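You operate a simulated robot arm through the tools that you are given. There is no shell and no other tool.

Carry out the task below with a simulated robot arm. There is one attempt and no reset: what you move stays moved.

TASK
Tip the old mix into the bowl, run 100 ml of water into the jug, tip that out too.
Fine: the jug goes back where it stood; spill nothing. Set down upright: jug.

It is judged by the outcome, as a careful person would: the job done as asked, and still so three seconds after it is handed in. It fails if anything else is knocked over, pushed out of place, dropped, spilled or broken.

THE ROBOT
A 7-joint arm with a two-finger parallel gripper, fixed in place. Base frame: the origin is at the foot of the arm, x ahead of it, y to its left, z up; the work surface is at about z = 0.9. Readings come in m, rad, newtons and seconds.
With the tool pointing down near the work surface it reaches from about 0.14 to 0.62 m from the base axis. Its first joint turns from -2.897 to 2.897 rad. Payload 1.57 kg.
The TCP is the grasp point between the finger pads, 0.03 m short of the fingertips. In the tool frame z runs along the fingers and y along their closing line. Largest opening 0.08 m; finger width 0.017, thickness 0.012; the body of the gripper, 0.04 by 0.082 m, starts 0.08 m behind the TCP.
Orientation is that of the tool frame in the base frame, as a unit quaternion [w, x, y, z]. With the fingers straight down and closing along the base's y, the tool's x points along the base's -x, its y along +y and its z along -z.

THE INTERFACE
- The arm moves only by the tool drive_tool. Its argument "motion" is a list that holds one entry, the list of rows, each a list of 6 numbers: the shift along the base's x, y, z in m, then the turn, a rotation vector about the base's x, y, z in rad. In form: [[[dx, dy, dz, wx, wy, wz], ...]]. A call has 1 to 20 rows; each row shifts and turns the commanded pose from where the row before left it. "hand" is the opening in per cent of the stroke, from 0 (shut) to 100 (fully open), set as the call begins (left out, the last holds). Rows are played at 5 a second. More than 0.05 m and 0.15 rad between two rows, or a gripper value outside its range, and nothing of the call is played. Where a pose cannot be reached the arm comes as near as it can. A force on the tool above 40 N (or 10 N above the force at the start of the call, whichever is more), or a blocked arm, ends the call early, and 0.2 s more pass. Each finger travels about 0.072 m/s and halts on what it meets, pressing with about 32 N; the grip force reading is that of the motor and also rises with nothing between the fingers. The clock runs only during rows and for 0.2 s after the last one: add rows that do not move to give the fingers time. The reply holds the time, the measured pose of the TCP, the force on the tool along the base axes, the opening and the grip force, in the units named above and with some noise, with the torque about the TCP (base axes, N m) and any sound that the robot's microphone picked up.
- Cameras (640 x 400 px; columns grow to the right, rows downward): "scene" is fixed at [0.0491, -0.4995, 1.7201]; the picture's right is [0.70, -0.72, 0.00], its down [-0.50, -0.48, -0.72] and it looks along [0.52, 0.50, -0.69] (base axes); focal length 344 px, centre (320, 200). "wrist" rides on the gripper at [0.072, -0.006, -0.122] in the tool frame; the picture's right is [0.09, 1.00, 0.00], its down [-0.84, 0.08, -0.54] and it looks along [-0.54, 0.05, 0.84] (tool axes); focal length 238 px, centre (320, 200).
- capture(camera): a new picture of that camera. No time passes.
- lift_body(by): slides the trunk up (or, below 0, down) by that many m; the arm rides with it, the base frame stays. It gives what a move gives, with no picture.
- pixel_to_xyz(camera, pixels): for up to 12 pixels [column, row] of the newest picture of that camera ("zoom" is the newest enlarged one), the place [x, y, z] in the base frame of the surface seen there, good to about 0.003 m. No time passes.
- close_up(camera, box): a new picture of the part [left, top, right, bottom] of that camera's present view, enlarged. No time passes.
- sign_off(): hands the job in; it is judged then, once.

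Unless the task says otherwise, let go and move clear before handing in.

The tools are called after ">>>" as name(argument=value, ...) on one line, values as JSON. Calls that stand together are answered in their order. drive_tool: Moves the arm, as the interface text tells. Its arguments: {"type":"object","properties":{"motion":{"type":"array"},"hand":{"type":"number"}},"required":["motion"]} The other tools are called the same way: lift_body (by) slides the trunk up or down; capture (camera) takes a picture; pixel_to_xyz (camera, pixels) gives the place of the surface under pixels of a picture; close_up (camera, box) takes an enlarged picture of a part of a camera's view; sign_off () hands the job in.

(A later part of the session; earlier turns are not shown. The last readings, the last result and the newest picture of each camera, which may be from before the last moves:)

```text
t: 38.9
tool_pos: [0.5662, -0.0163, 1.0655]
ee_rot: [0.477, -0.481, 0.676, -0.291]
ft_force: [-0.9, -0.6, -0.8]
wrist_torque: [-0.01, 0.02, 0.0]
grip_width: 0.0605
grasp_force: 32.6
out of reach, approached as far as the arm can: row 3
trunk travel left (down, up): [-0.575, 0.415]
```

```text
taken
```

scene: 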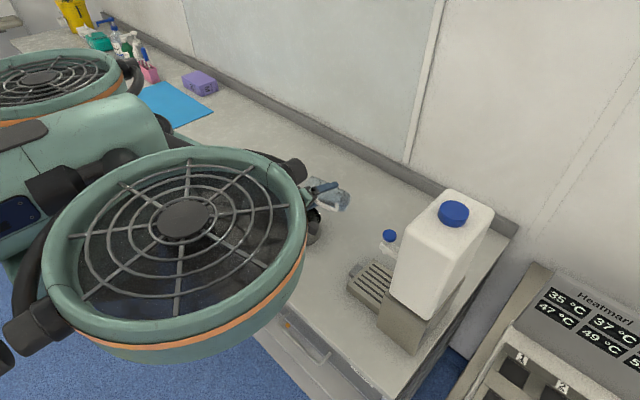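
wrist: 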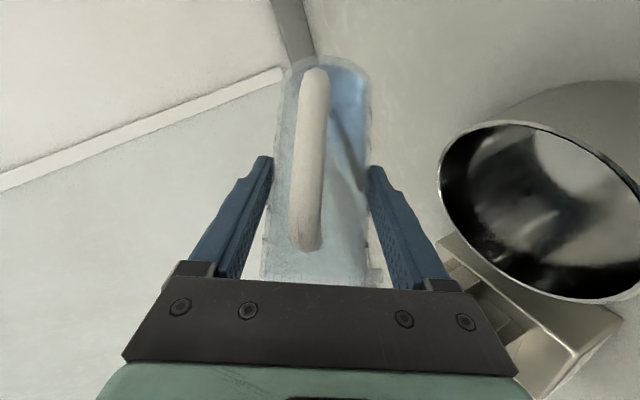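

A 1.03 rad tilt is just at the reach limit again. I'll lower the trunk further, with the tool raised first.

>>> drive_tool(motion=[[[0, 0, 0.025, 0.0354, 0.0354, 0], [0, 0, 0.025, 0, 0, 0], [0, 0, 0.025, 0, 0, 0], [0, 0, 0.025, 0, 0, 0], [0, 0, 0, 0, 0, 0]]])

>>> lift_body(by=-0.1)

>>> drive_tool(motion=[[[0, 0.002, 0, -0.0354, -0.0354, 0], [0, 0.002, 0, -0.0354, -0.0354, 0], [0, 0.002, 0, -0.0354, -0.0354, 0], [0, 0, 0, 0, 0, 0]]])

>>> capture(camera="wrist")

>>> capture(camera="scene")

```text
t: 40.1
tool_pos: [0.5669, -0.0095, 1.1725]
ee_rot: [0.479, -0.482, 0.678, -0.281]
ft_force: [0.5, -0.8, -1.5]
wrist_torque: [-0.01, -0.02, 0.01]
grip_width: 0.0606
grasp_force: 32.2
trunk travel left (down, up): [-0.575, 0.415]
```

```text
t: 41.5
tool_pos: [0.566, -0.0096, 1.0721]
ee_rot: [0.479, -0.481, 0.678, -0.283]
ft_force: [-0.2, -0.3, -0.6]
wrist_torque: [0.0, 0.01, 0.03]
grip_width: 0.0607
grasp_force: 31.6
trunk travel left (down, up): [-0.475, 0.515]
```

```text
t: 42.5
tool_pos: [0.5664, -0.0034, 1.0721]
ee_rot: [0.49, -0.49, 0.635, -0.342]
ft_force: [-0.9, 0.0, -1.8]
wrist_torque: [-0.03, 0.0, -0.03]
grip_width: 0.0606
grasp_force: 31.7
trunk travel left (down, up): [-0.475, 0.515]
```

```text
taken
```

wrist: 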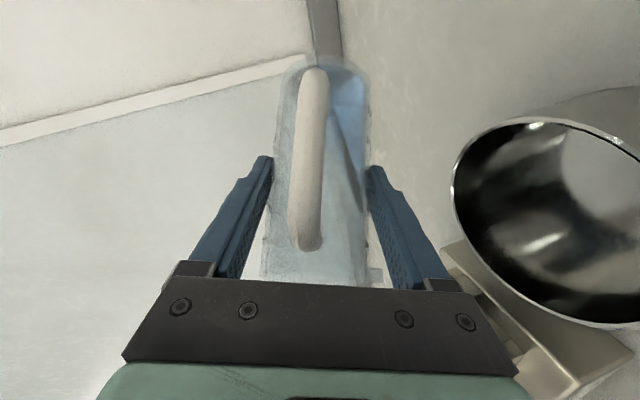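

```text
taken
```

scene: 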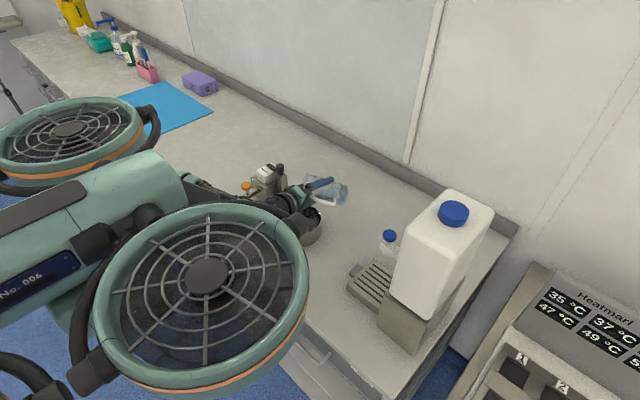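

The tilt is now 66° with the pose on target, and the lip should be at about (0.530,0.041,1.056), right over the bowl centre. I'll tip slowly in small steps and check.

>>> drive_tool(motion=[[[0.002, -0.002, -0.004, -0.025, -0.025, 0], [0.002, -0.002, -0.004, -0.025, -0.025, 0], [0.002, -0.002, -0.002, -0.025, -0.025, 0], [0, 0, 0, -0.02, -0.02, 0], [0, 0, 0, -0.02, -0.02, 0], [0, 0, 0, -0.02, -0.02, 0], [0, 0, 0, 0, 0, 0], [0, 0, 0, 0, 0, 0]]])

>>> capture(camera="wrist")

>>> close_up(camera="scene", box=[230, 140, 390, 260])

```text
t: 44.3
tool_pos: [0.5727, -0.0086, 1.0614]
ee_rot: [0.493, -0.495, 0.603, -0.385]
ft_force: [-0.6, 0.1, -1.8]
wrist_torque: [0.03, -0.01, 0.02]
grip_width: 0.0606
grasp_force: 32.0
out of reach, approached as far as the arm can: row 5
trunk travel left (down, up): [-0.475, 0.515]
```

```text
taken
```

wrist: 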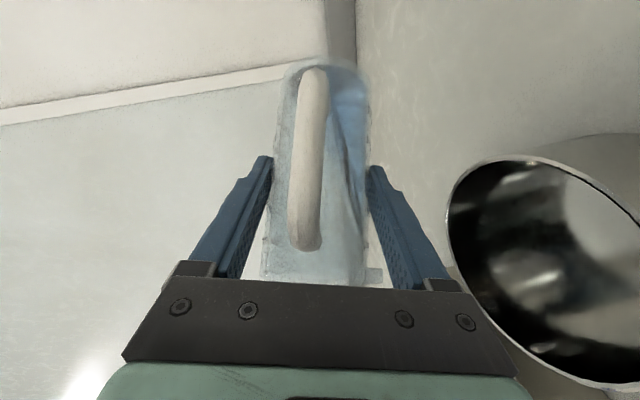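

```text
3.33 times, centred on (310, 200) of scene
```

zoom: 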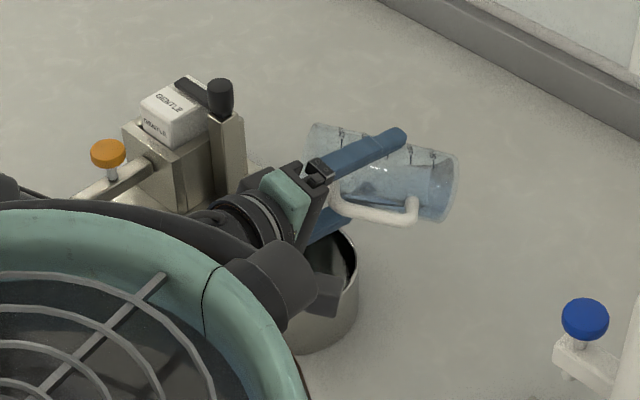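

The tilt reached 72° but row 5 was out of reach again, and nothing has poured yet. I'll measure the body's height and the table edge to see how much lower the trunk can go.

>>> capture(camera="scene")

>>> pixel_to_xyz(camera="scene", pixels=[[200, 270], [300, 270], [290, 330], [120, 180], [30, 270], [310, 350], [330, 340], [200, 385], [180, 190], [70, 130], [85, 310], [285, 205]])

>>> close_up(camera="scene", box=[0, 80, 400, 400])

```text
taken
```

scene: 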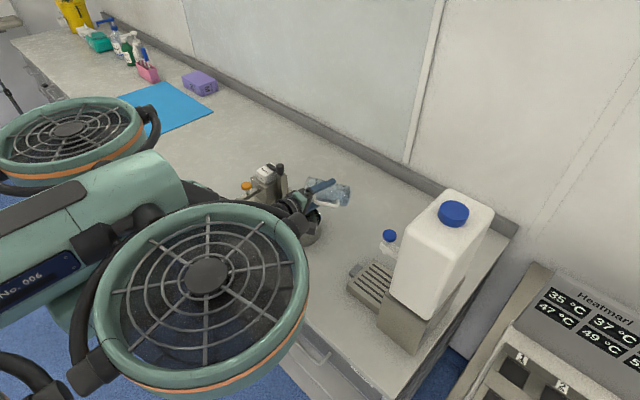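

```text
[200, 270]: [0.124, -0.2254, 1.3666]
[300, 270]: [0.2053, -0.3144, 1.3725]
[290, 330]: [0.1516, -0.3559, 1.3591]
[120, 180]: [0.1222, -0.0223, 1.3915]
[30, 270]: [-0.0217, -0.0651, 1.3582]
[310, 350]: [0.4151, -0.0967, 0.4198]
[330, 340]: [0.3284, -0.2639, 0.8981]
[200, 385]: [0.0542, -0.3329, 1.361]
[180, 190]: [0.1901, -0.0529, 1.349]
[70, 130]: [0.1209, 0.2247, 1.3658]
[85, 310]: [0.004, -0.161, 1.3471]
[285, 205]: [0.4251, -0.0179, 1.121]
```

```text
1.25 times, centred on (200, 240) of scene
```

zoom: 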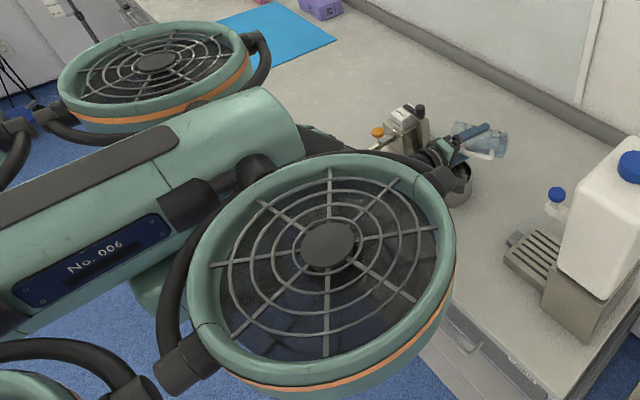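

The body tops out at z≈1.37 and x≤0.2, and the table edge is near x=0.33, so there is some room. I'll check where the forearm and elbow run.

>>> pixel_to_xyz(camera="zoom", pixels=[[315, 135], [345, 143], [375, 150], [400, 155], [425, 158], [440, 150], [150, 290], [185, 195], [255, 165], [445, 178], [300, 130], [455, 145]])

>>> close_up(camera="scene", box=[180, 150, 340, 250])

```text
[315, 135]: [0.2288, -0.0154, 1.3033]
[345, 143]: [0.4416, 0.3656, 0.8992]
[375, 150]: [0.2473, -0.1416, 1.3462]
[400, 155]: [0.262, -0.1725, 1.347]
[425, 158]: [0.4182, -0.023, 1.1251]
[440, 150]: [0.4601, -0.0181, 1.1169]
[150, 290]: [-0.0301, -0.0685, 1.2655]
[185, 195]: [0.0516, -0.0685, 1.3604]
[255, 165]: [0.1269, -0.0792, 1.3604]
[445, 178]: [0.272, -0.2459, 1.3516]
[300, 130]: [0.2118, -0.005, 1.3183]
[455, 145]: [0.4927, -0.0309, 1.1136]
```

```text
4.00 times, centred on (260, 200) of scene
```

zoom: 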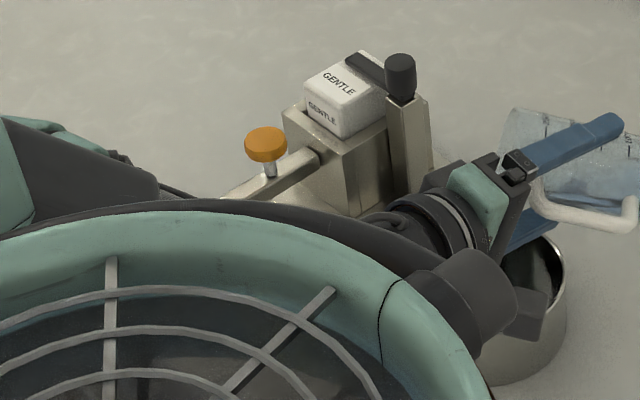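

The tool is nearly in line with a steep forearm here, so the wrist can't bend up any further. Yawing the tool leftward puts the bend sideways, with the jug beyond the bowl pouring back towards the robot. I'll ease off the tilt, yaw 45°, and test.

>>> drive_tool(motion=[[[0, 0, 0.005, 0.0707, 0.0707, 0], [0, 0, 0.005, 0.0707, 0.0707, 0], [0.003, 0.004, 0, 0, 0, 0.098], [0.003, 0.005, 0, 0, 0, 0.098], [0.003, 0.005, 0, 0, 0, 0.098], [0.003, 0.005, 0, 0, 0, 0.098], [0.003, 0.005, 0, 0, 0, 0.098], [0.003, 0.005, 0, 0, 0, 0.098], [0, 0.005, 0, 0, 0, 0.098], [0, 0.005, 0, 0, 0, 0.098], [0, 0, 0, 0, 0, 0]]])

>>> capture(camera="wrist")

>>> capture(camera="scene")

```text
t: 46.7
tool_pos: [0.5914, 0.0296, 1.0713]
ee_rot: [-0.57, 0.7, -0.418, 0.107]
ft_force: [-0.5, 0.6, -0.8]
wrist_torque: [0.01, 0.05, 0.03]
grip_width: 0.0605
grasp_force: 31.9
trunk travel left (down, up): [-0.475, 0.515]
```

```text
taken
```

wrist: 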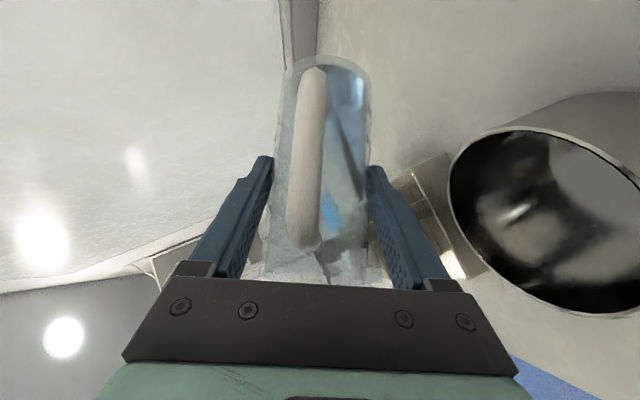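

```text
taken
```

scene: 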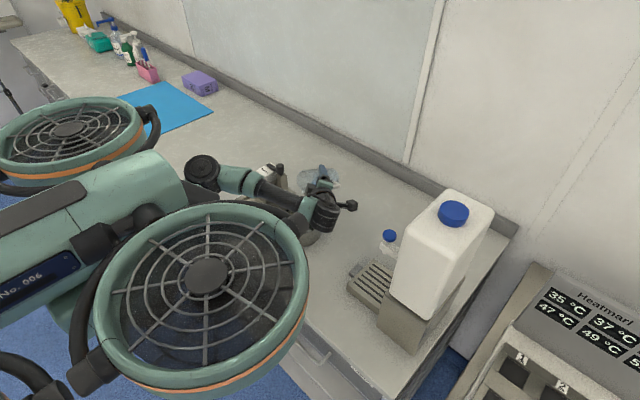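

No reach limits this time; TCP is (0.591,0.030,1.071). The forearm now passes over the soap dispenser, so I'll check its height there.

>>> pixel_to_xyz(camera="scene", pixels=[[203, 165], [235, 178], [265, 190], [290, 198], [300, 225], [325, 212], [350, 205], [280, 168], [320, 180], [268, 170]])

>>> close_up(camera="scene", box=[180, 140, 370, 260])

```text
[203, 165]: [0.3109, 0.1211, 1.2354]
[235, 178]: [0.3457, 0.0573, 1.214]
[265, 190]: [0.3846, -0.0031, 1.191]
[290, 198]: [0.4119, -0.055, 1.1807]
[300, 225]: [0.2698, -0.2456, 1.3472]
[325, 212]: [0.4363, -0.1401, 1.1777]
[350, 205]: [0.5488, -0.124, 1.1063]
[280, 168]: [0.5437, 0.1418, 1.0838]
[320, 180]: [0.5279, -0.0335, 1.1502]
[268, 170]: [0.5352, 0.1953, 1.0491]
```

```text
3.33 times, centred on (275, 200) of scene
```

zoom: 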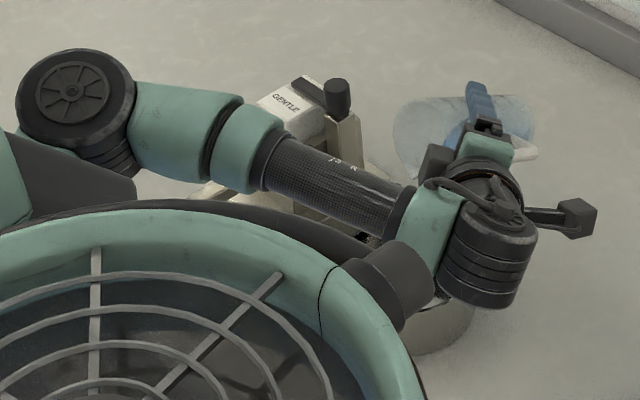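

The forearm passes with ample clearance (z about 1.2, at x 0.31–0.41) and the lip is at about (0.533,0.036), over the bowl centre. The tilt is 62°, so I'll continue slowly about the new axis.

>>> drive_tool(motion=[[[0, 0, 0, 0, -0.05, 0], [0, 0, 0, 0, -0.05, 0], [0, 0, 0, 0, -0.05, 0], [0, 0, 0, 0, -0.04, 0], [0, 0, 0, 0, -0.04, 0], [0, 0, 0, 0, -0.04, 0], [0, 0, 0, 0, 0, 0], [0, 0, 0, 0, 0, 0]]])

>>> capture(camera="wrist")

>>> close_up(camera="scene", box=[180, 140, 370, 260])

```text
t: 48.5
tool_pos: [0.5911, 0.03, 1.0721]
ee_rot: [-0.621, 0.678, -0.338, 0.201]
ft_force: [-0.6, -0.2, -1.3]
wrist_torque: [0.03, 0.01, 0.01]
grip_width: 0.0603
grasp_force: 32.2
trunk travel left (down, up): [-0.475, 0.515]
```

```text
taken
```

wrist: 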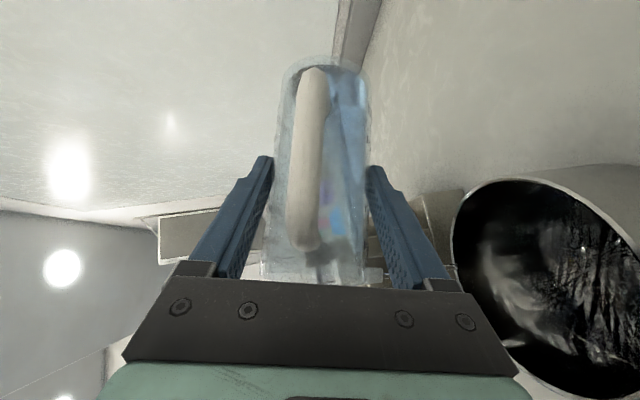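

```text
3.33 times, centred on (275, 200) of scene
```

zoom: 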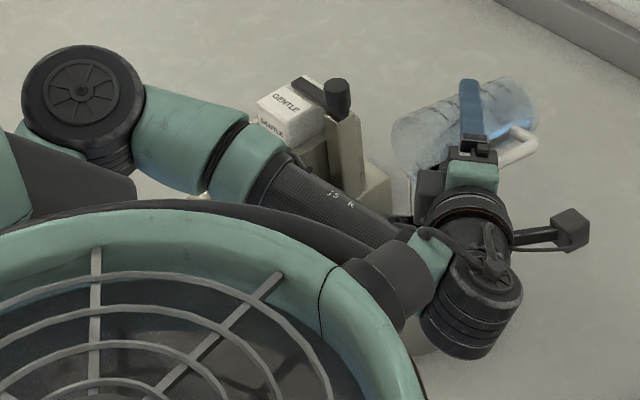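

The liquid has begun running into the bowl: its surface ripples at wrist (560,270), with the tilt at about 78°. I'll continue tilting slowly, shifting slightly to keep the lip over the bowl.

>>> drive_tool(motion=[[[-0.001, 0, 0, 0, -0.03, 0], [-0.001, 0, 0, 0, -0.03, 0], [-0.001, 0, 0, 0, -0.03, 0], [-0.001, 0, 0, 0, -0.03, 0], [-0.001, 0, 0, 0, -0.03, 0], [-0.002, 0, 0, 0, -0.04, 0], [-0.002, 0, 0, 0, -0.04, 0], [-0.002, 0, 0, 0, -0.04, 0], [-0.002, 0, 0, 0, -0.04, 0], [-0.002, 0, 0, 0, -0.04, 0], [-0.002, 0, 0, 0, -0.04, 0], [0, 0, 0, 0, 0, 0]]])

>>> capture(camera="wrist")

>>> close_up(camera="scene", box=[180, 140, 370, 260])

```text
t: 51.1
tool_pos: [0.5747, 0.0302, 1.0703]
ee_rot: [0.674, -0.627, 0.212, -0.329]
ft_force: [0.3, 0.7, -1.2]
wrist_torque: [0.03, 0.04, 0.02]
grip_width: 0.0607
grasp_force: 32.6
trunk travel left (down, up): [-0.475, 0.515]
```

```text
taken
```

wrist: 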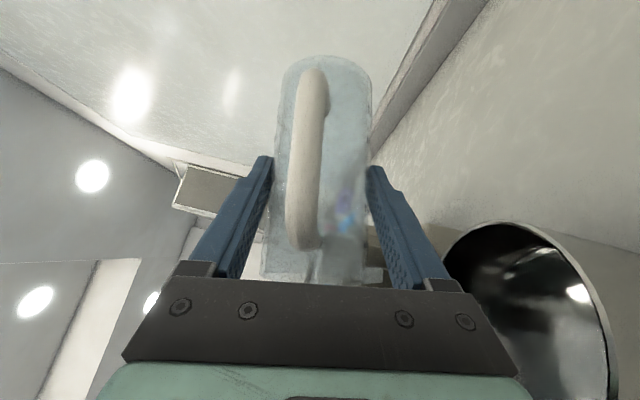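

```text
3.33 times, centred on (275, 200) of scene
```

zoom: 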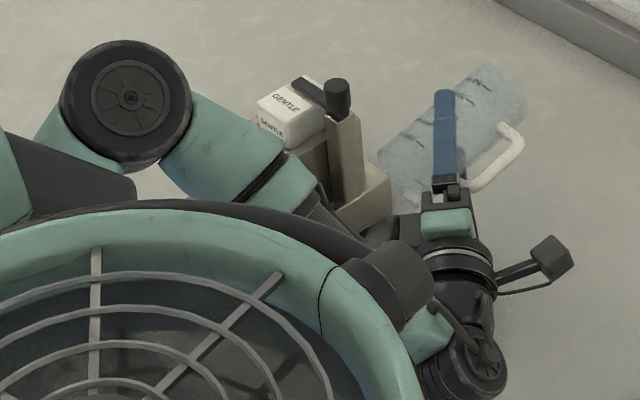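

The tilt is about 100° and the jug looks clear of liquid. I'll check the elbow's clearance, then tilt a little more and let it drain.

>>> pixel_to_xyz(camera="zoom", pixels=[[130, 100], [185, 110], [230, 140], [280, 180], [320, 215], [455, 360], [420, 250], [545, 260]])

>>> drive_tool(motion=[[[-0.002, 0, 0, 0, -0.04, 0], [-0.002, 0, 0, 0, -0.04, 0], [-0.002, 0, 0, 0, -0.04, 0], [-0.002, 0, 0, 0, -0.04, 0], [-0.002, 0, 0, 0, -0.04, 0], [0, 0, 0, 0, 0, 0], [0, 0, 0, 0, 0, 0], [0, 0, 0, 0, 0, 0], [0, 0, 0, 0, 0, 0], [0, 0, 0, 0, 0, 0], [0, 0, 0, 0, 0, 0], [0, 0, 0, 0, 0, 0], [0, 0, 0, 0, 0, 0]]])

>>> capture(camera="wrist")

>>> close_up(camera="scene", box=[180, 140, 370, 260])

```text
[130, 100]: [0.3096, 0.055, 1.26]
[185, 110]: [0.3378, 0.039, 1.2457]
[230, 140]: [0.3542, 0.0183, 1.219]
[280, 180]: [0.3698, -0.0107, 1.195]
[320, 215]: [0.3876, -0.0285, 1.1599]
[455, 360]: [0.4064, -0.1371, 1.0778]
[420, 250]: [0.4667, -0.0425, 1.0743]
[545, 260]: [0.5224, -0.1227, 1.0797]
```

```text
t: 53.9
tool_pos: [0.5699, 0.0325, 1.0568]
ee_rot: [0.691, -0.596, 0.148, -0.381]
ft_force: [-0.4, -0.5, -1.1]
wrist_torque: [0.01, 0.03, -0.02]
grip_width: 0.0604
grasp_force: 32.3
out of reach, approached as far as the arm can: row 4, 5
trunk travel left (down, up): [-0.475, 0.515]
```

```text
taken
```

wrist: 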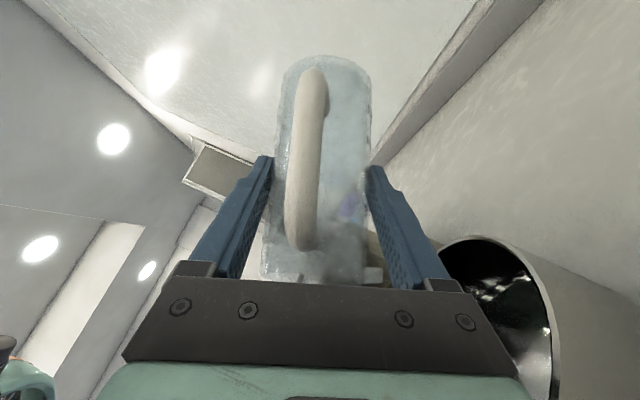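

```text
3.33 times, centred on (275, 200) of scene
```

zoom: 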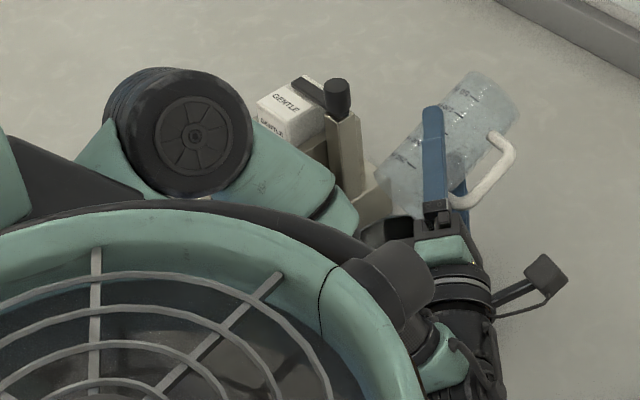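

The tilt is 110° and two seconds of draining have passed. I'll inspect the jug for anything left.

>>> close_up(camera="wrist", box=[240, 40, 400, 300])

>>> close_up(camera="scene", box=[280, 150, 350, 220])

>>> close_up(camera="wrist", box=[420, 210, 640, 400])

```text
1.54 times, centred on (320, 170) of wrist
```

zoom: 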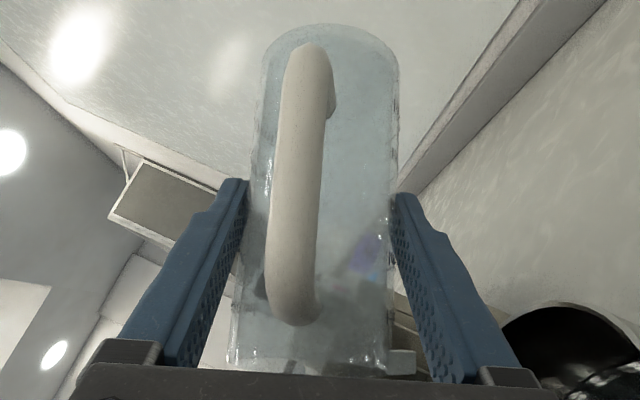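

```text
5.71 times, centred on (315, 185) of scene
```

zoom: 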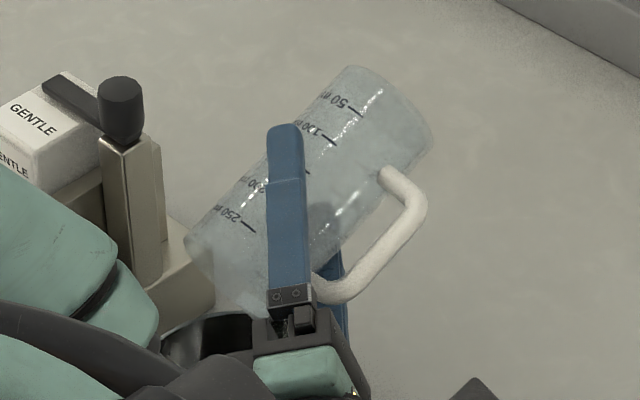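

```text
2.11 times, centred on (530, 305) of wrist
```

zoom: 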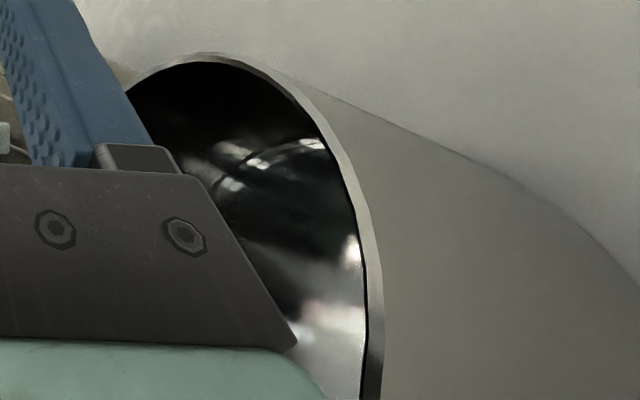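

The jug is empty and the bowl shows liquid, with nothing on the table. I'll bring the jug upright in place over the bowl, and meanwhile measure the tank's faces for the tap placement.

>>> drive_tool(motion=[[[0, 0, 0.002, 0, 0.08, 0], [0, 0, 0.002, 0, 0.1, 0], [0, 0, 0.002, 0, 0.1, 0], [0, 0, 0.002, 0, 0.1, 0], [0, 0, 0.002, 0, 0.1, 0], [0, 0, 0.002, 0, 0.1, 0], [0, 0, 0.002, 0, 0.1, 0], [0, 0, 0.002, 0, 0.1, 0], [0, 0, 0.002, 0, 0.1, 0], [0, 0, 0.002, 0, 0.1, 0], [0, 0, 0.002, 0, 0.1, 0], [0, 0, 0.002, 0, 0.1, 0], [0, 0, 0.002, 0, 0.1, 0], [0, 0, 0.002, 0, 0.1, 0], [0, 0, 0.002, 0, 0.1, 0], [0, 0, 0.002, 0, 0.1, 0], [0, 0, 0.002, 0, 0.1, 0], [0, 0, 0.002, 0, 0.1, 0], [0, 0, 0.002, 0, 0.1, 0], [0, 0, 0, 0, 0.047, 0]]])

>>> capture(camera="wrist")

>>> capture(camera="scene")

>>> pixel_to_xyz(camera="scene", pixels=[[393, 285], [400, 265], [410, 250], [382, 320], [400, 320], [420, 345], [350, 292], [362, 265], [392, 292], [432, 210], [470, 200], [440, 250]])

```text
t: 58.1
tool_pos: [0.5698, 0.0342, 1.102]
ee_rot: [-0.272, 0.659, -0.648, -0.268]
ft_force: [-0.6, -0.8, -0.8]
wrist_torque: [0.0, -0.01, -0.01]
grip_width: 0.0604
grasp_force: 31.9
trunk travel left (down, up): [-0.475, 0.515]
```

```text
taken
```

wrist: 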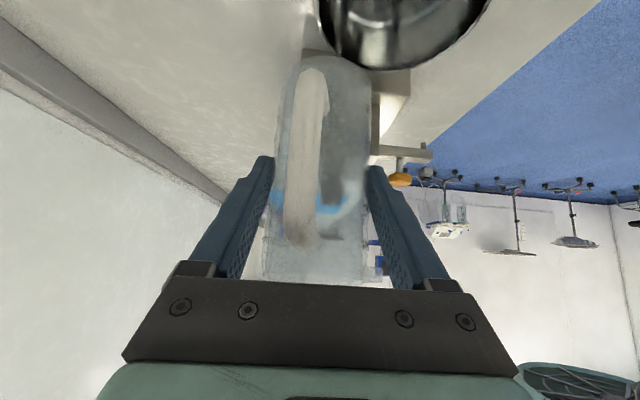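

```text
taken
```

scene: 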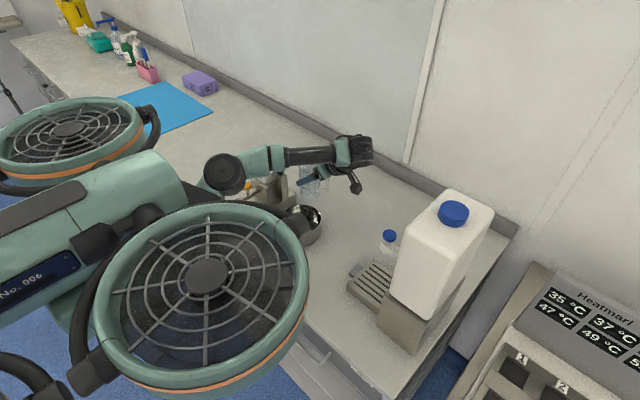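

```text
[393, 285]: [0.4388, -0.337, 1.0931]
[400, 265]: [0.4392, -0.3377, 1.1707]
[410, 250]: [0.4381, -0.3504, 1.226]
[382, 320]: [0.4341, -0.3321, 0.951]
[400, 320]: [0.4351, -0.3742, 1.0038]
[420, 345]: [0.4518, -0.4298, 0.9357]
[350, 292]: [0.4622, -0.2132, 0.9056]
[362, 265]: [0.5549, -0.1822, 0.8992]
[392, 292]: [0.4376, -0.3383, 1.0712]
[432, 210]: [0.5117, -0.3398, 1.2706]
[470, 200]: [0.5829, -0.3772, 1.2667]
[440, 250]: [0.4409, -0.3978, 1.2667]
```

The jug is upright and empty at (0.570,0.034,1.102). The tank's +y face is at y≈-0.333, leaving about 6.5 cm from the nozzle. I'll raise the trunk 0.15 so the fans clear the wrist, then yaw the tool towards a straight +x approach.

>>> lift_body(by=0.15)

>>> drive_tool(motion=[[[-0.01, -0.012, -0.015, 0, 0, -0.131], [-0.01, -0.012, -0.015, 0, 0, -0.131], [-0.015, -0.015, -0.015, 0, 0, -0.131], [-0.015, -0.015, -0.015, 0, 0, -0.131], [-0.015, -0.015, -0.015, 0, 0, -0.131], [-0.015, -0.015, -0.015, 0, 0, -0.131], [-0.015, -0.02, -0.01, 0, 0, -0.131], [-0.015, -0.02, 0, 0, 0, -0.131], [-0.015, -0.02, 0, 0, 0, -0.131], [-0.015, -0.02, 0, 0, 0, -0.131], [-0.015, -0.02, 0, 0, 0, -0.131], [-0.015, -0.02, 0, 0, 0, -0.131], [0, 0, 0, 0, 0, 0]]])

>>> capture(camera="scene")

>>> capture(camera="wrist")

```text
t: 59.8
tool_pos: [0.5706, 0.0325, 1.2536]
ee_rot: [-0.273, 0.659, -0.648, -0.266]
ft_force: [0.0, -0.9, -1.9]
wrist_torque: [-0.01, 0.02, 0.0]
grip_width: 0.0602
grasp_force: 32.1
trunk travel left (down, up): [-0.625, 0.365]
```

```text
t: 62.6
tool_pos: [0.3896, -0.1839, 1.1396]
ee_rot: [0.348, 0.0, 0.937, -0.031]
ft_force: [0.7, 0.3, -1.3]
wrist_torque: [0.07, 0.03, -0.01]
grip_width: 0.0604
grasp_force: 32.1
trunk travel left (down, up): [-0.625, 0.365]
```

```text
taken
```

scene: 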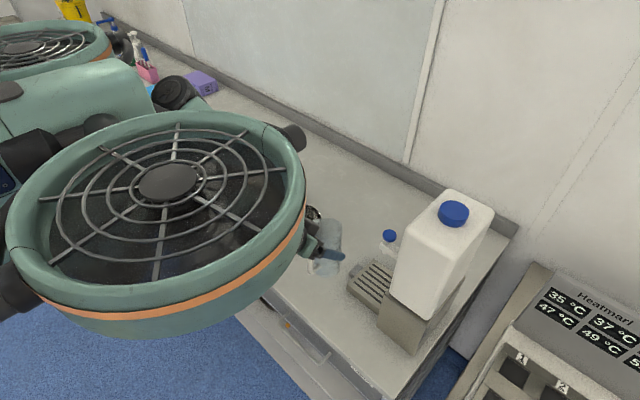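

```text
taken
```

wrist: 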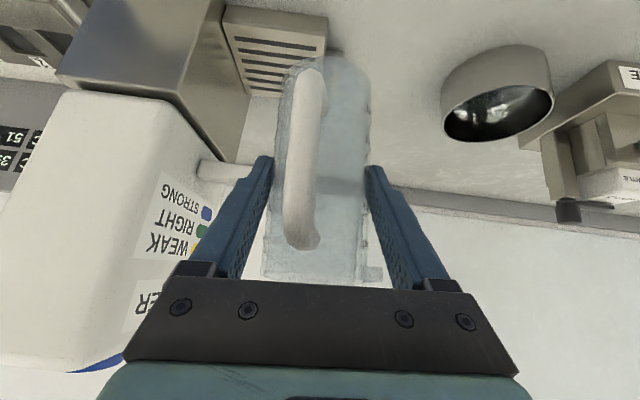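

The jug is tilted about 5° after the swing (orientation slightly off). I'll correct that while moving down to the pre-insertion point in front of the tray.

>>> drive_tool(motion=[[[0.005, -0.01, -0.02, 0.0, 0.0, 0.0], [0.005, -0.013, -0.02, 0.014, -0.019, 0.006], [0.005, -0.013, -0.02, 0.014, -0.019, 0.006], [0.005, -0.013, -0.02, 0.014, -0.019, 0.006], [0, -0.013, -0.02, 0.015, -0.018, 0.006], [0, -0.013, -0.02, 0, 0, 0], [0, 0, 0, 0, 0, 0]]])

>>> capture(camera="wrist")

>>> capture(camera="scene")

```text
t: 64.2
tool_pos: [0.4203, -0.2518, 1.0369]
ee_rot: [0.417, -0.003, 0.909, 0.02]
ft_force: [0.2, 0.3, -1.5]
wrist_torque: [0.02, 0.01, 0.02]
grip_width: 0.06
grasp_force: 31.7
trunk travel left (down, up): [-0.625, 0.365]
```

```text
taken
```

wrist: 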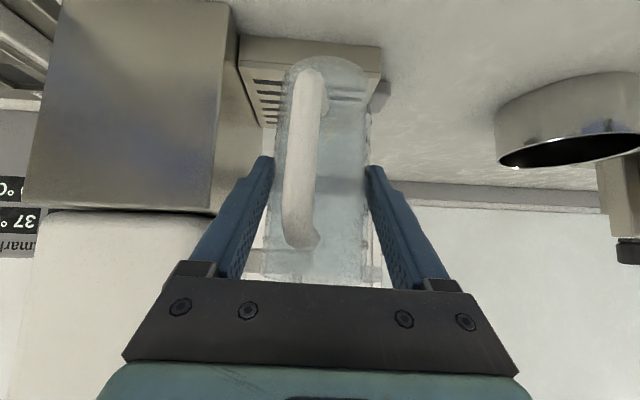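

```text
taken
```

scene: 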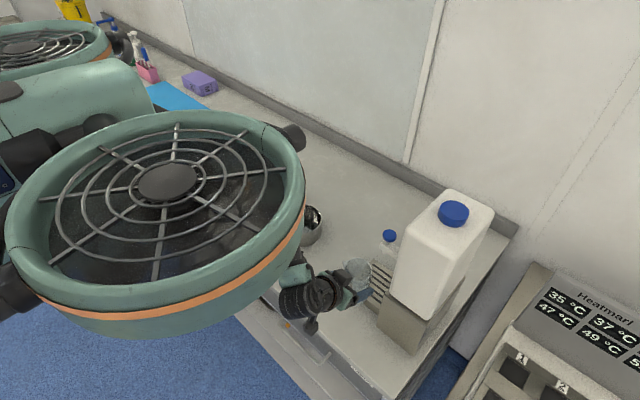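

The earlier offset was only temporary, so my correction has overshot (pitch now +4°). I'll undo it and settle at the pre-insertion height.

>>> drive_tool(motion=[[[-0.003, -0.002, -0.006, -0.018, 0.037, -0.01], [-0.003, -0.002, -0.008, -0.017, 0.037, -0.011], [-0.002, -0.003, -0.008, 0, 0, 0], [0, 0, 0, 0, 0, 0], [0, 0, 0, 0, 0, 0]]])

>>> capture(camera="wrist")

>>> close_up(camera="scene", box=[290, 210, 430, 330])

```text
t: 65.4
tool_pos: [0.413, -0.257, 1.0151]
ee_rot: [0.383, 0.0, 0.924, 0.001]
ft_force: [-1.1, 0.7, -1.2]
wrist_torque: [-0.01, -0.01, -0.02]
grip_width: 0.0602
grasp_force: 31.9
trunk travel left (down, up): [-0.625, 0.365]
```

```text
taken
```

wrist: 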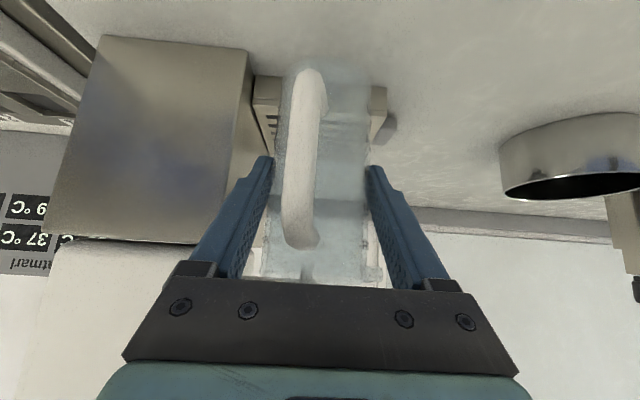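

```text
3.33 times, centred on (360, 270) of scene
```

zoom: 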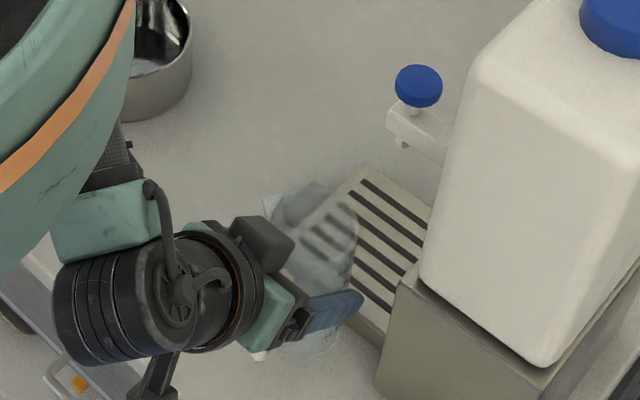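

The pose is clean at (0.413,-0.257,1.015) with the fingers well clear of the tank. I'll slide the jug in under the nozzle.

>>> drive_tool(motion=[[[0.016, 0, -0.002, 0, 0, 0], [0.016, 0, 0, 0, 0, 0], [0.016, 0, 0, 0, 0, 0], [0.016, 0, 0, 0, 0, 0], [0, 0, 0, 0, 0, 0]]])

>>> close_up(camera="scene", box=[330, 210, 430, 310])

>>> capture(camera="wrist")

```text
t: 66.6
tool_pos: [0.4788, -0.256, 1.0116]
ee_rot: [0.384, 0.0, 0.923, 0.001]
ft_force: [-0.4, 0.4, -1.0]
wrist_torque: [-0.05, -0.03, -0.01]
grip_width: 0.06
grasp_force: 31.6
trunk travel left (down, up): [-0.625, 0.365]
```

```text
4.00 times, centred on (380, 260) of scene
```

zoom: 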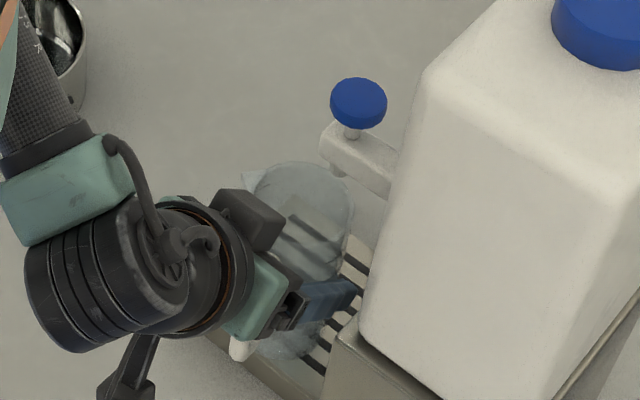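

```text
taken
```

wrist: 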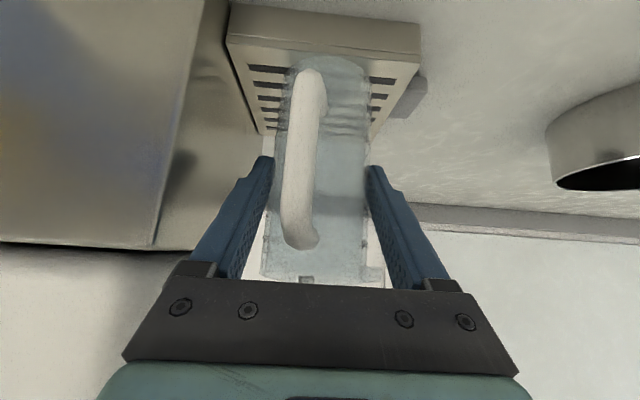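

Moving in cleanly. I'll zoom on the rim and nozzle gap in the wrist view before the last 3 cm.

>>> close_up(camera="wrist", box=[250, 200, 400, 300])

>>> close_up(camera="scene", box=[360, 220, 410, 270])

```text
4.00 times, centred on (325, 250) of wrist
```

zoom: 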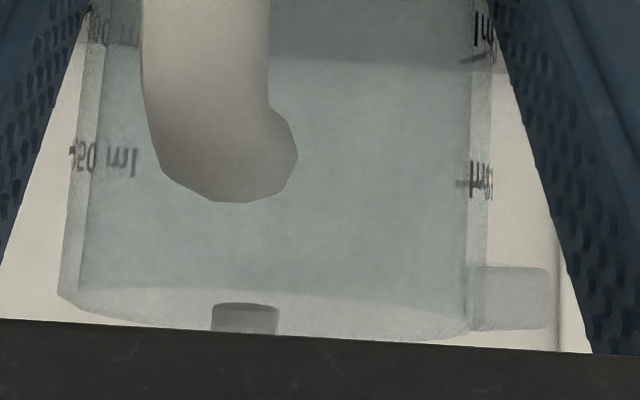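

```text
8.00 times, centred on (385, 245) of scene
```

zoom: 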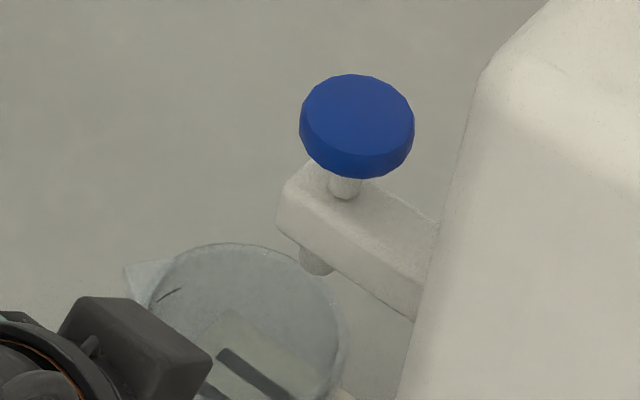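

From the wrist view, the nozzle tip is at z≈1.064 and the jug rim at about 1.062, too tight at this height. On the tray the rim would be about 8 mm below the nozzle, so I'll lower the jug until it just touches the tray before sliding in.

>>> drive_tool(motion=[[[0, 0, -0.002, 0, 0, 0], [0, 0, -0.002, 0, 0, 0], [0, 0, 0, 0, 0, 0], [0, 0, 0, 0, 0, 0]]])

>>> drive_tool(motion=[[[0, 0, -0.001, 0, 0, 0], [0, 0, 0, 0, 0, 0], [0, 0, 0, 0, 0, 0]]])

>>> drive_tool(motion=[[[0, 0, -0.001, 0, 0, 0], [0, 0, 0, 0, 0, 0], [0, 0, 0, 0, 0, 0]]])

```text
t: 67.6
tool_pos: [0.4776, -0.2572, 1.0073]
ee_rot: [0.383, 0.0, 0.924, 0.001]
ft_force: [0.7, -0.2, -2.0]
wrist_torque: [-0.02, 0.0, -0.02]
grip_width: 0.06
grasp_force: 31.9
trunk travel left (down, up): [-0.625, 0.365]
```

```text
t: 68.4
tool_pos: [0.4764, -0.2569, 1.0049]
ee_rot: [0.383, 0.0, 0.924, 0.0]
ft_force: [-0.5, -0.4, -1.1]
wrist_torque: [-0.04, -0.02, -0.05]
grip_width: 0.0599
grasp_force: 32.1
trunk travel left (down, up): [-0.625, 0.365]
```

```text
t: 69.2
tool_pos: [0.4777, -0.2559, 1.006]
ee_rot: [0.383, 0.0, 0.924, 0.0]
ft_force: [-0.5, 0.2, -1.5]
wrist_torque: [-0.01, -0.02, 0.01]
grip_width: 0.0601
grasp_force: 32.7
trunk travel left (down, up): [-0.625, 0.365]
```

No contact yet at about 1.0055. I'll keep lowering in 1 mm steps.

>>> drive_tool(motion=[[[0, 0, -0.001, 0, 0, 0], [0, 0, 0, 0, 0, 0], [0, 0, 0, 0, 0, 0]]])

>>> drive_tool(motion=[[[0, 0, -0.001, 0, 0, 0], [0, 0, 0, 0, 0, 0], [0, 0, 0, 0, 0, 0]]])

>>> close_up(camera="wrist", box=[220, 30, 420, 160])

```text
t: 70.0
tool_pos: [0.4779, -0.2563, 1.0065]
ee_rot: [0.382, -0.001, 0.924, 0.0]
ft_force: [-0.2, 0.3, 0.3]
wrist_torque: [-0.03, -0.01, -0.02]
grip_width: 0.0598
grasp_force: 32.1
trunk travel left (down, up): [-0.625, 0.365]
```

```text
t: 70.8
tool_pos: [0.4778, -0.2567, 1.0052]
ee_rot: [0.384, 0.0, 0.923, 0.0]
ft_force: [1.2, 2.3, 11.7]
wrist_torque: [0.05, -0.01, -0.05]
grip_width: 0.0602
grasp_force: 32.1
trunk travel left (down, up): [-0.625, 0.365]
```

```text
3.08 times, centred on (320, 95) of wrist
```

zoom: 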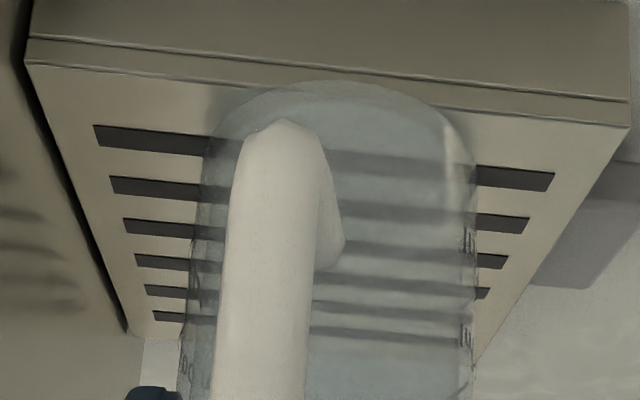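

Contact came on the last step (11.7 N). I'll lift 2.5 mm clear and slide the remaining 3.2 cm gently.

>>> drive_tool(motion=[[[0, 0, 0.0025, 0, 0, 0], [0, 0, 0, 0, 0, 0], [0.006, -0.001, 0, 0, 0, 0], [0.006, -0.001, 0, 0, 0, 0], [0.006, -0.001, 0, 0, 0, 0], [0.006, 0, 0, 0, 0, 0], [0.005, 0, 0, 0, 0, 0], [0.003, 0, 0, 0, 0, 0], [0, 0, 0, 0, 0, 0]]])

>>> close_up(camera="scene", box=[350, 215, 420, 285])

>>> close_up(camera="wrist", box=[240, 180, 400, 300])

```text
t: 72.8
tool_pos: [0.5096, -0.2605, 1.0063]
ee_rot: [0.382, -0.001, 0.924, 0.001]
ft_force: [-0.5, 0.1, -1.0]
wrist_torque: [0.02, 0.0, -0.02]
grip_width: 0.06
grasp_force: 32.1
trunk travel left (down, up): [-0.625, 0.365]
```

```text
5.71 times, centred on (385, 250) of scene
```

zoom: 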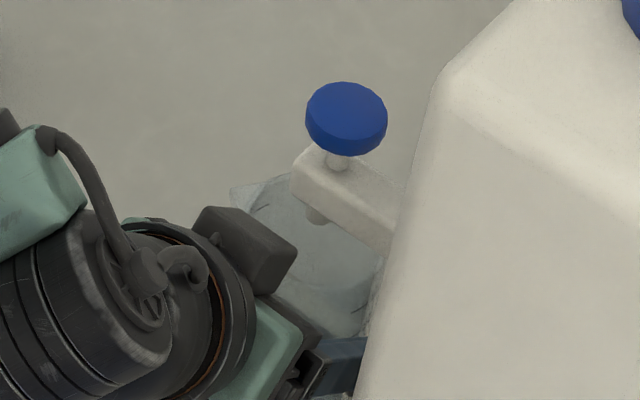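

```text
3.33 times, centred on (320, 240) of wrist
```

zoom: 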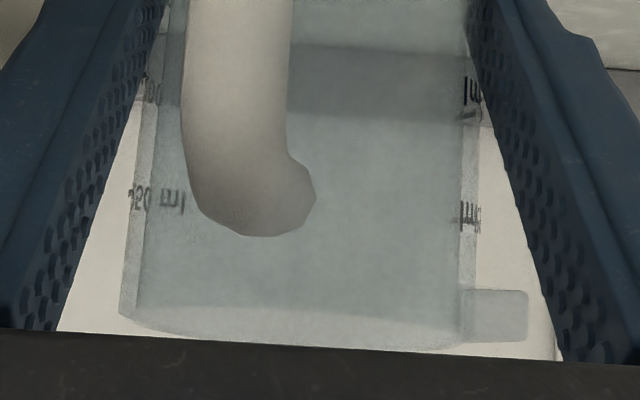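

The jug's rim centre projects to about zoom (319,225) and the nozzle tip is at (317,220), so it is centred under the tap. I'll lower it until it touches.

>>> drive_tool(motion=[[[0, 0, -0.001, 0, 0, 0], [0, 0, -0.0005, 0, 0, 0], [0, 0, 0, 0, 0, 0], [0, 0, 0, 0, 0, 0]]])

>>> drive_tool(motion=[[[0, 0, -0.0007, 0, 0, 0], [0, 0, 0, 0, 0, 0], [0, 0, 0, 0, 0, 0]]])

```text
t: 73.8
tool_pos: [0.5085, -0.2593, 1.005]
ee_rot: [0.382, 0.0, 0.924, 0.0]
ft_force: [0.8, 0.3, -1.4]
wrist_torque: [0.01, -0.03, 0.01]
grip_width: 0.06
grasp_force: 32.0
trunk travel left (down, up): [-0.625, 0.365]
```

```text
t: 74.6
tool_pos: [0.5092, -0.2614, 1.005]
ee_rot: [0.384, -0.001, 0.924, 0.001]
ft_force: [1.1, -0.4, 2.9]
wrist_torque: [-0.18, -0.19, -0.04]
grip_width: 0.0598
grasp_force: 31.9
trunk travel left (down, up): [-0.625, 0.365]
```

The jug is standing on the tray (about 4 N of contact). I'll open the fingers and back out along the tool axis.

>>> drive_tool(motion=[[[0, 0, 0, 0, 0, 0], [0, 0, 0, 0, 0, 0], [0, 0, 0, 0, 0, 0]]], hand=100)

>>> drive_tool(motion=[[[-0.01, 0, 0.01, 0, 0, 0], [-0.015, 0, 0.015, 0, 0, 0], [-0.02, 0, 0.02, 0, 0, 0], [-0.02, 0, 0.02, 0, 0, 0], [-0.02, 0, 0.02, 0, 0, 0], [-0.015, 0, 0.015, 0, 0, 0], [0, 0, 0, 0, 0, 0]]])

>>> capture(camera="wrist")

>>> close_up(camera="scene", box=[330, 200, 440, 310])

```text
t: 75.4
tool_pos: [0.5087, -0.2596, 1.0048]
ee_rot: [0.383, 0.0, 0.924, 0.0]
ft_force: [0.5, 0.0, -0.4]
wrist_torque: [-0.02, -0.02, 0.01]
grip_width: 0.08
grasp_force: 0.0
trunk travel left (down, up): [-0.625, 0.365]
```

```text
t: 77.2
tool_pos: [0.3928, -0.2626, 1.0771]
ee_rot: [0.34, 0.0, 0.94, -0.004]
ft_force: [-1.1, -0.2, -0.2]
wrist_torque: [0.01, 0.02, 0.0]
grip_width: 0.0802
grasp_force: 0.2
trunk travel left (down, up): [-0.625, 0.365]
stopped in row 7: the arm was blocked; the commanded pose is now the measured one
```

```text
taken
```

wrist: 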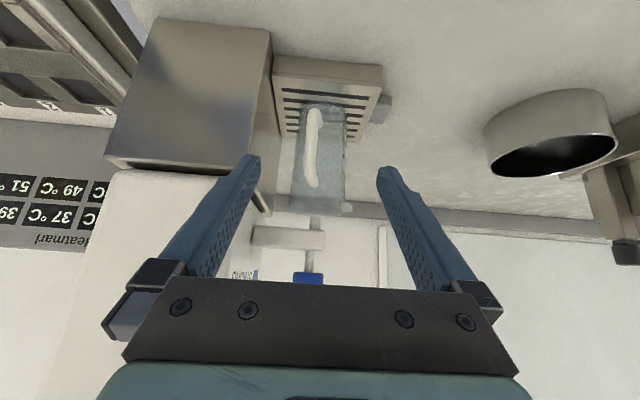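

```text
3.64 times, centred on (385, 255) of scene
```

zoom: 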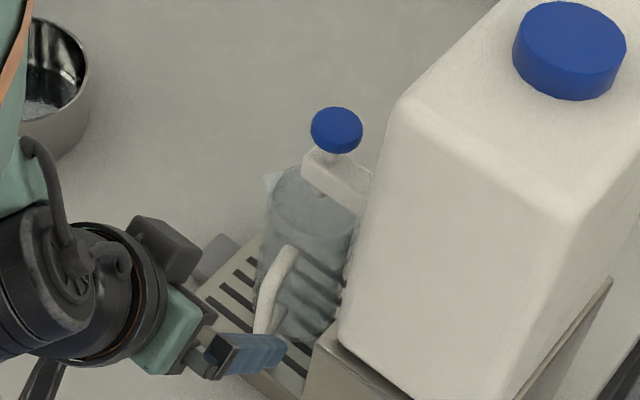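

The jug stands under the tap; the wrist stopped only because it folded close to the body. I'll raise the trunk, turn the tool to point down and go above the knob, which I take to be a push valve on its stem.

>>> lift_body(by=0.15)

>>> drive_tool(motion=[[[0.01, 0, 0.005, 0, 0.1, 0], [0.01, 0, 0.005, 0, 0.1, 0], [0.015, 0, 0.005, 0, 0.1, 0], [0.015, 0, 0, 0, 0.1, 0], [0.015, 0, 0, 0, 0.1, 0], [0.015, 0, 0, 0, 0.1, 0], [0.015, 0, 0, 0, 0.1, 0], [0.015, 0, 0, 0, 0, 0], [0, 0, 0, 0, 0, 0]]], hand=0)

>>> capture(camera="wrist")

>>> capture(camera="scene")

```text
t: 79.0
tool_pos: [0.3945, -0.2607, 1.2276]
ee_rot: [0.34, -0.002, 0.94, -0.003]
ft_force: [0.6, 0.4, -0.9]
wrist_torque: [0.0, 0.01, -0.02]
grip_width: 0.0798
grasp_force: 0.0
trunk travel left (down, up): [-0.775, 0.215]
```

```text
t: 81.0
tool_pos: [0.5061, -0.2609, 1.2431]
ee_rot: [-0.001, -0.002, 1.0, -0.003]
ft_force: [0.3, -0.8, 0.1]
wrist_torque: [-0.02, 0.02, -0.01]
grip_width: 0.0001
grasp_force: 21.5
trunk travel left (down, up): [-0.775, 0.215]
```

```text
taken
```

wrist: 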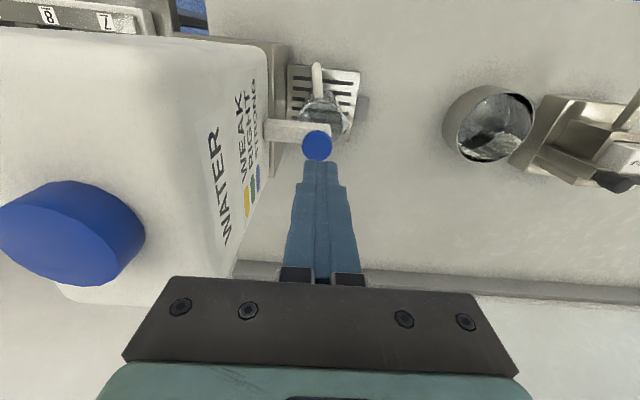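

```text
taken
```

scene: 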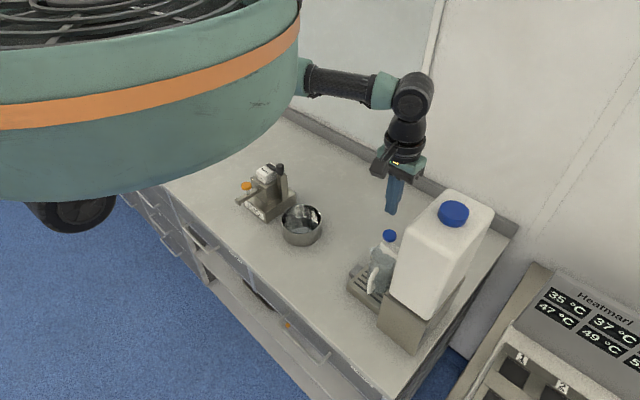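

The views are clear: knob at wrist (318,145), the jug below it, and liquid in the bowl. I'll refine the knob position and inspect the jug and the counter around the bowl.

>>> pixel_to_xyz(camera="wrist", pixels=[[304, 146], [332, 146], [318, 133], [318, 157], [318, 145]])

>>> close_up(camera="scene", box=[340, 220, 420, 310])

>>> close_up(camera="scene", box=[250, 180, 370, 280])

```text
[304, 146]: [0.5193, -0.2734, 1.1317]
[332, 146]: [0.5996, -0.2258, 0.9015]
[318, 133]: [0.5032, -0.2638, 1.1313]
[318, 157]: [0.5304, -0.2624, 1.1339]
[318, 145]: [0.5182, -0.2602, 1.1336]
```

```text
4.44 times, centred on (380, 265) of scene
```

zoom: 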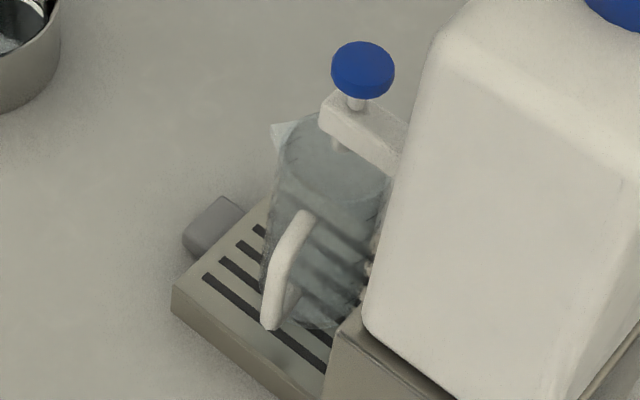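

```text
4.00 times, centred on (310, 230) of scene
```

zoom: 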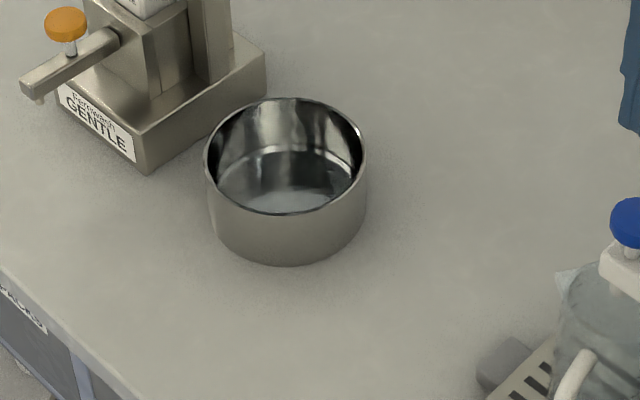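

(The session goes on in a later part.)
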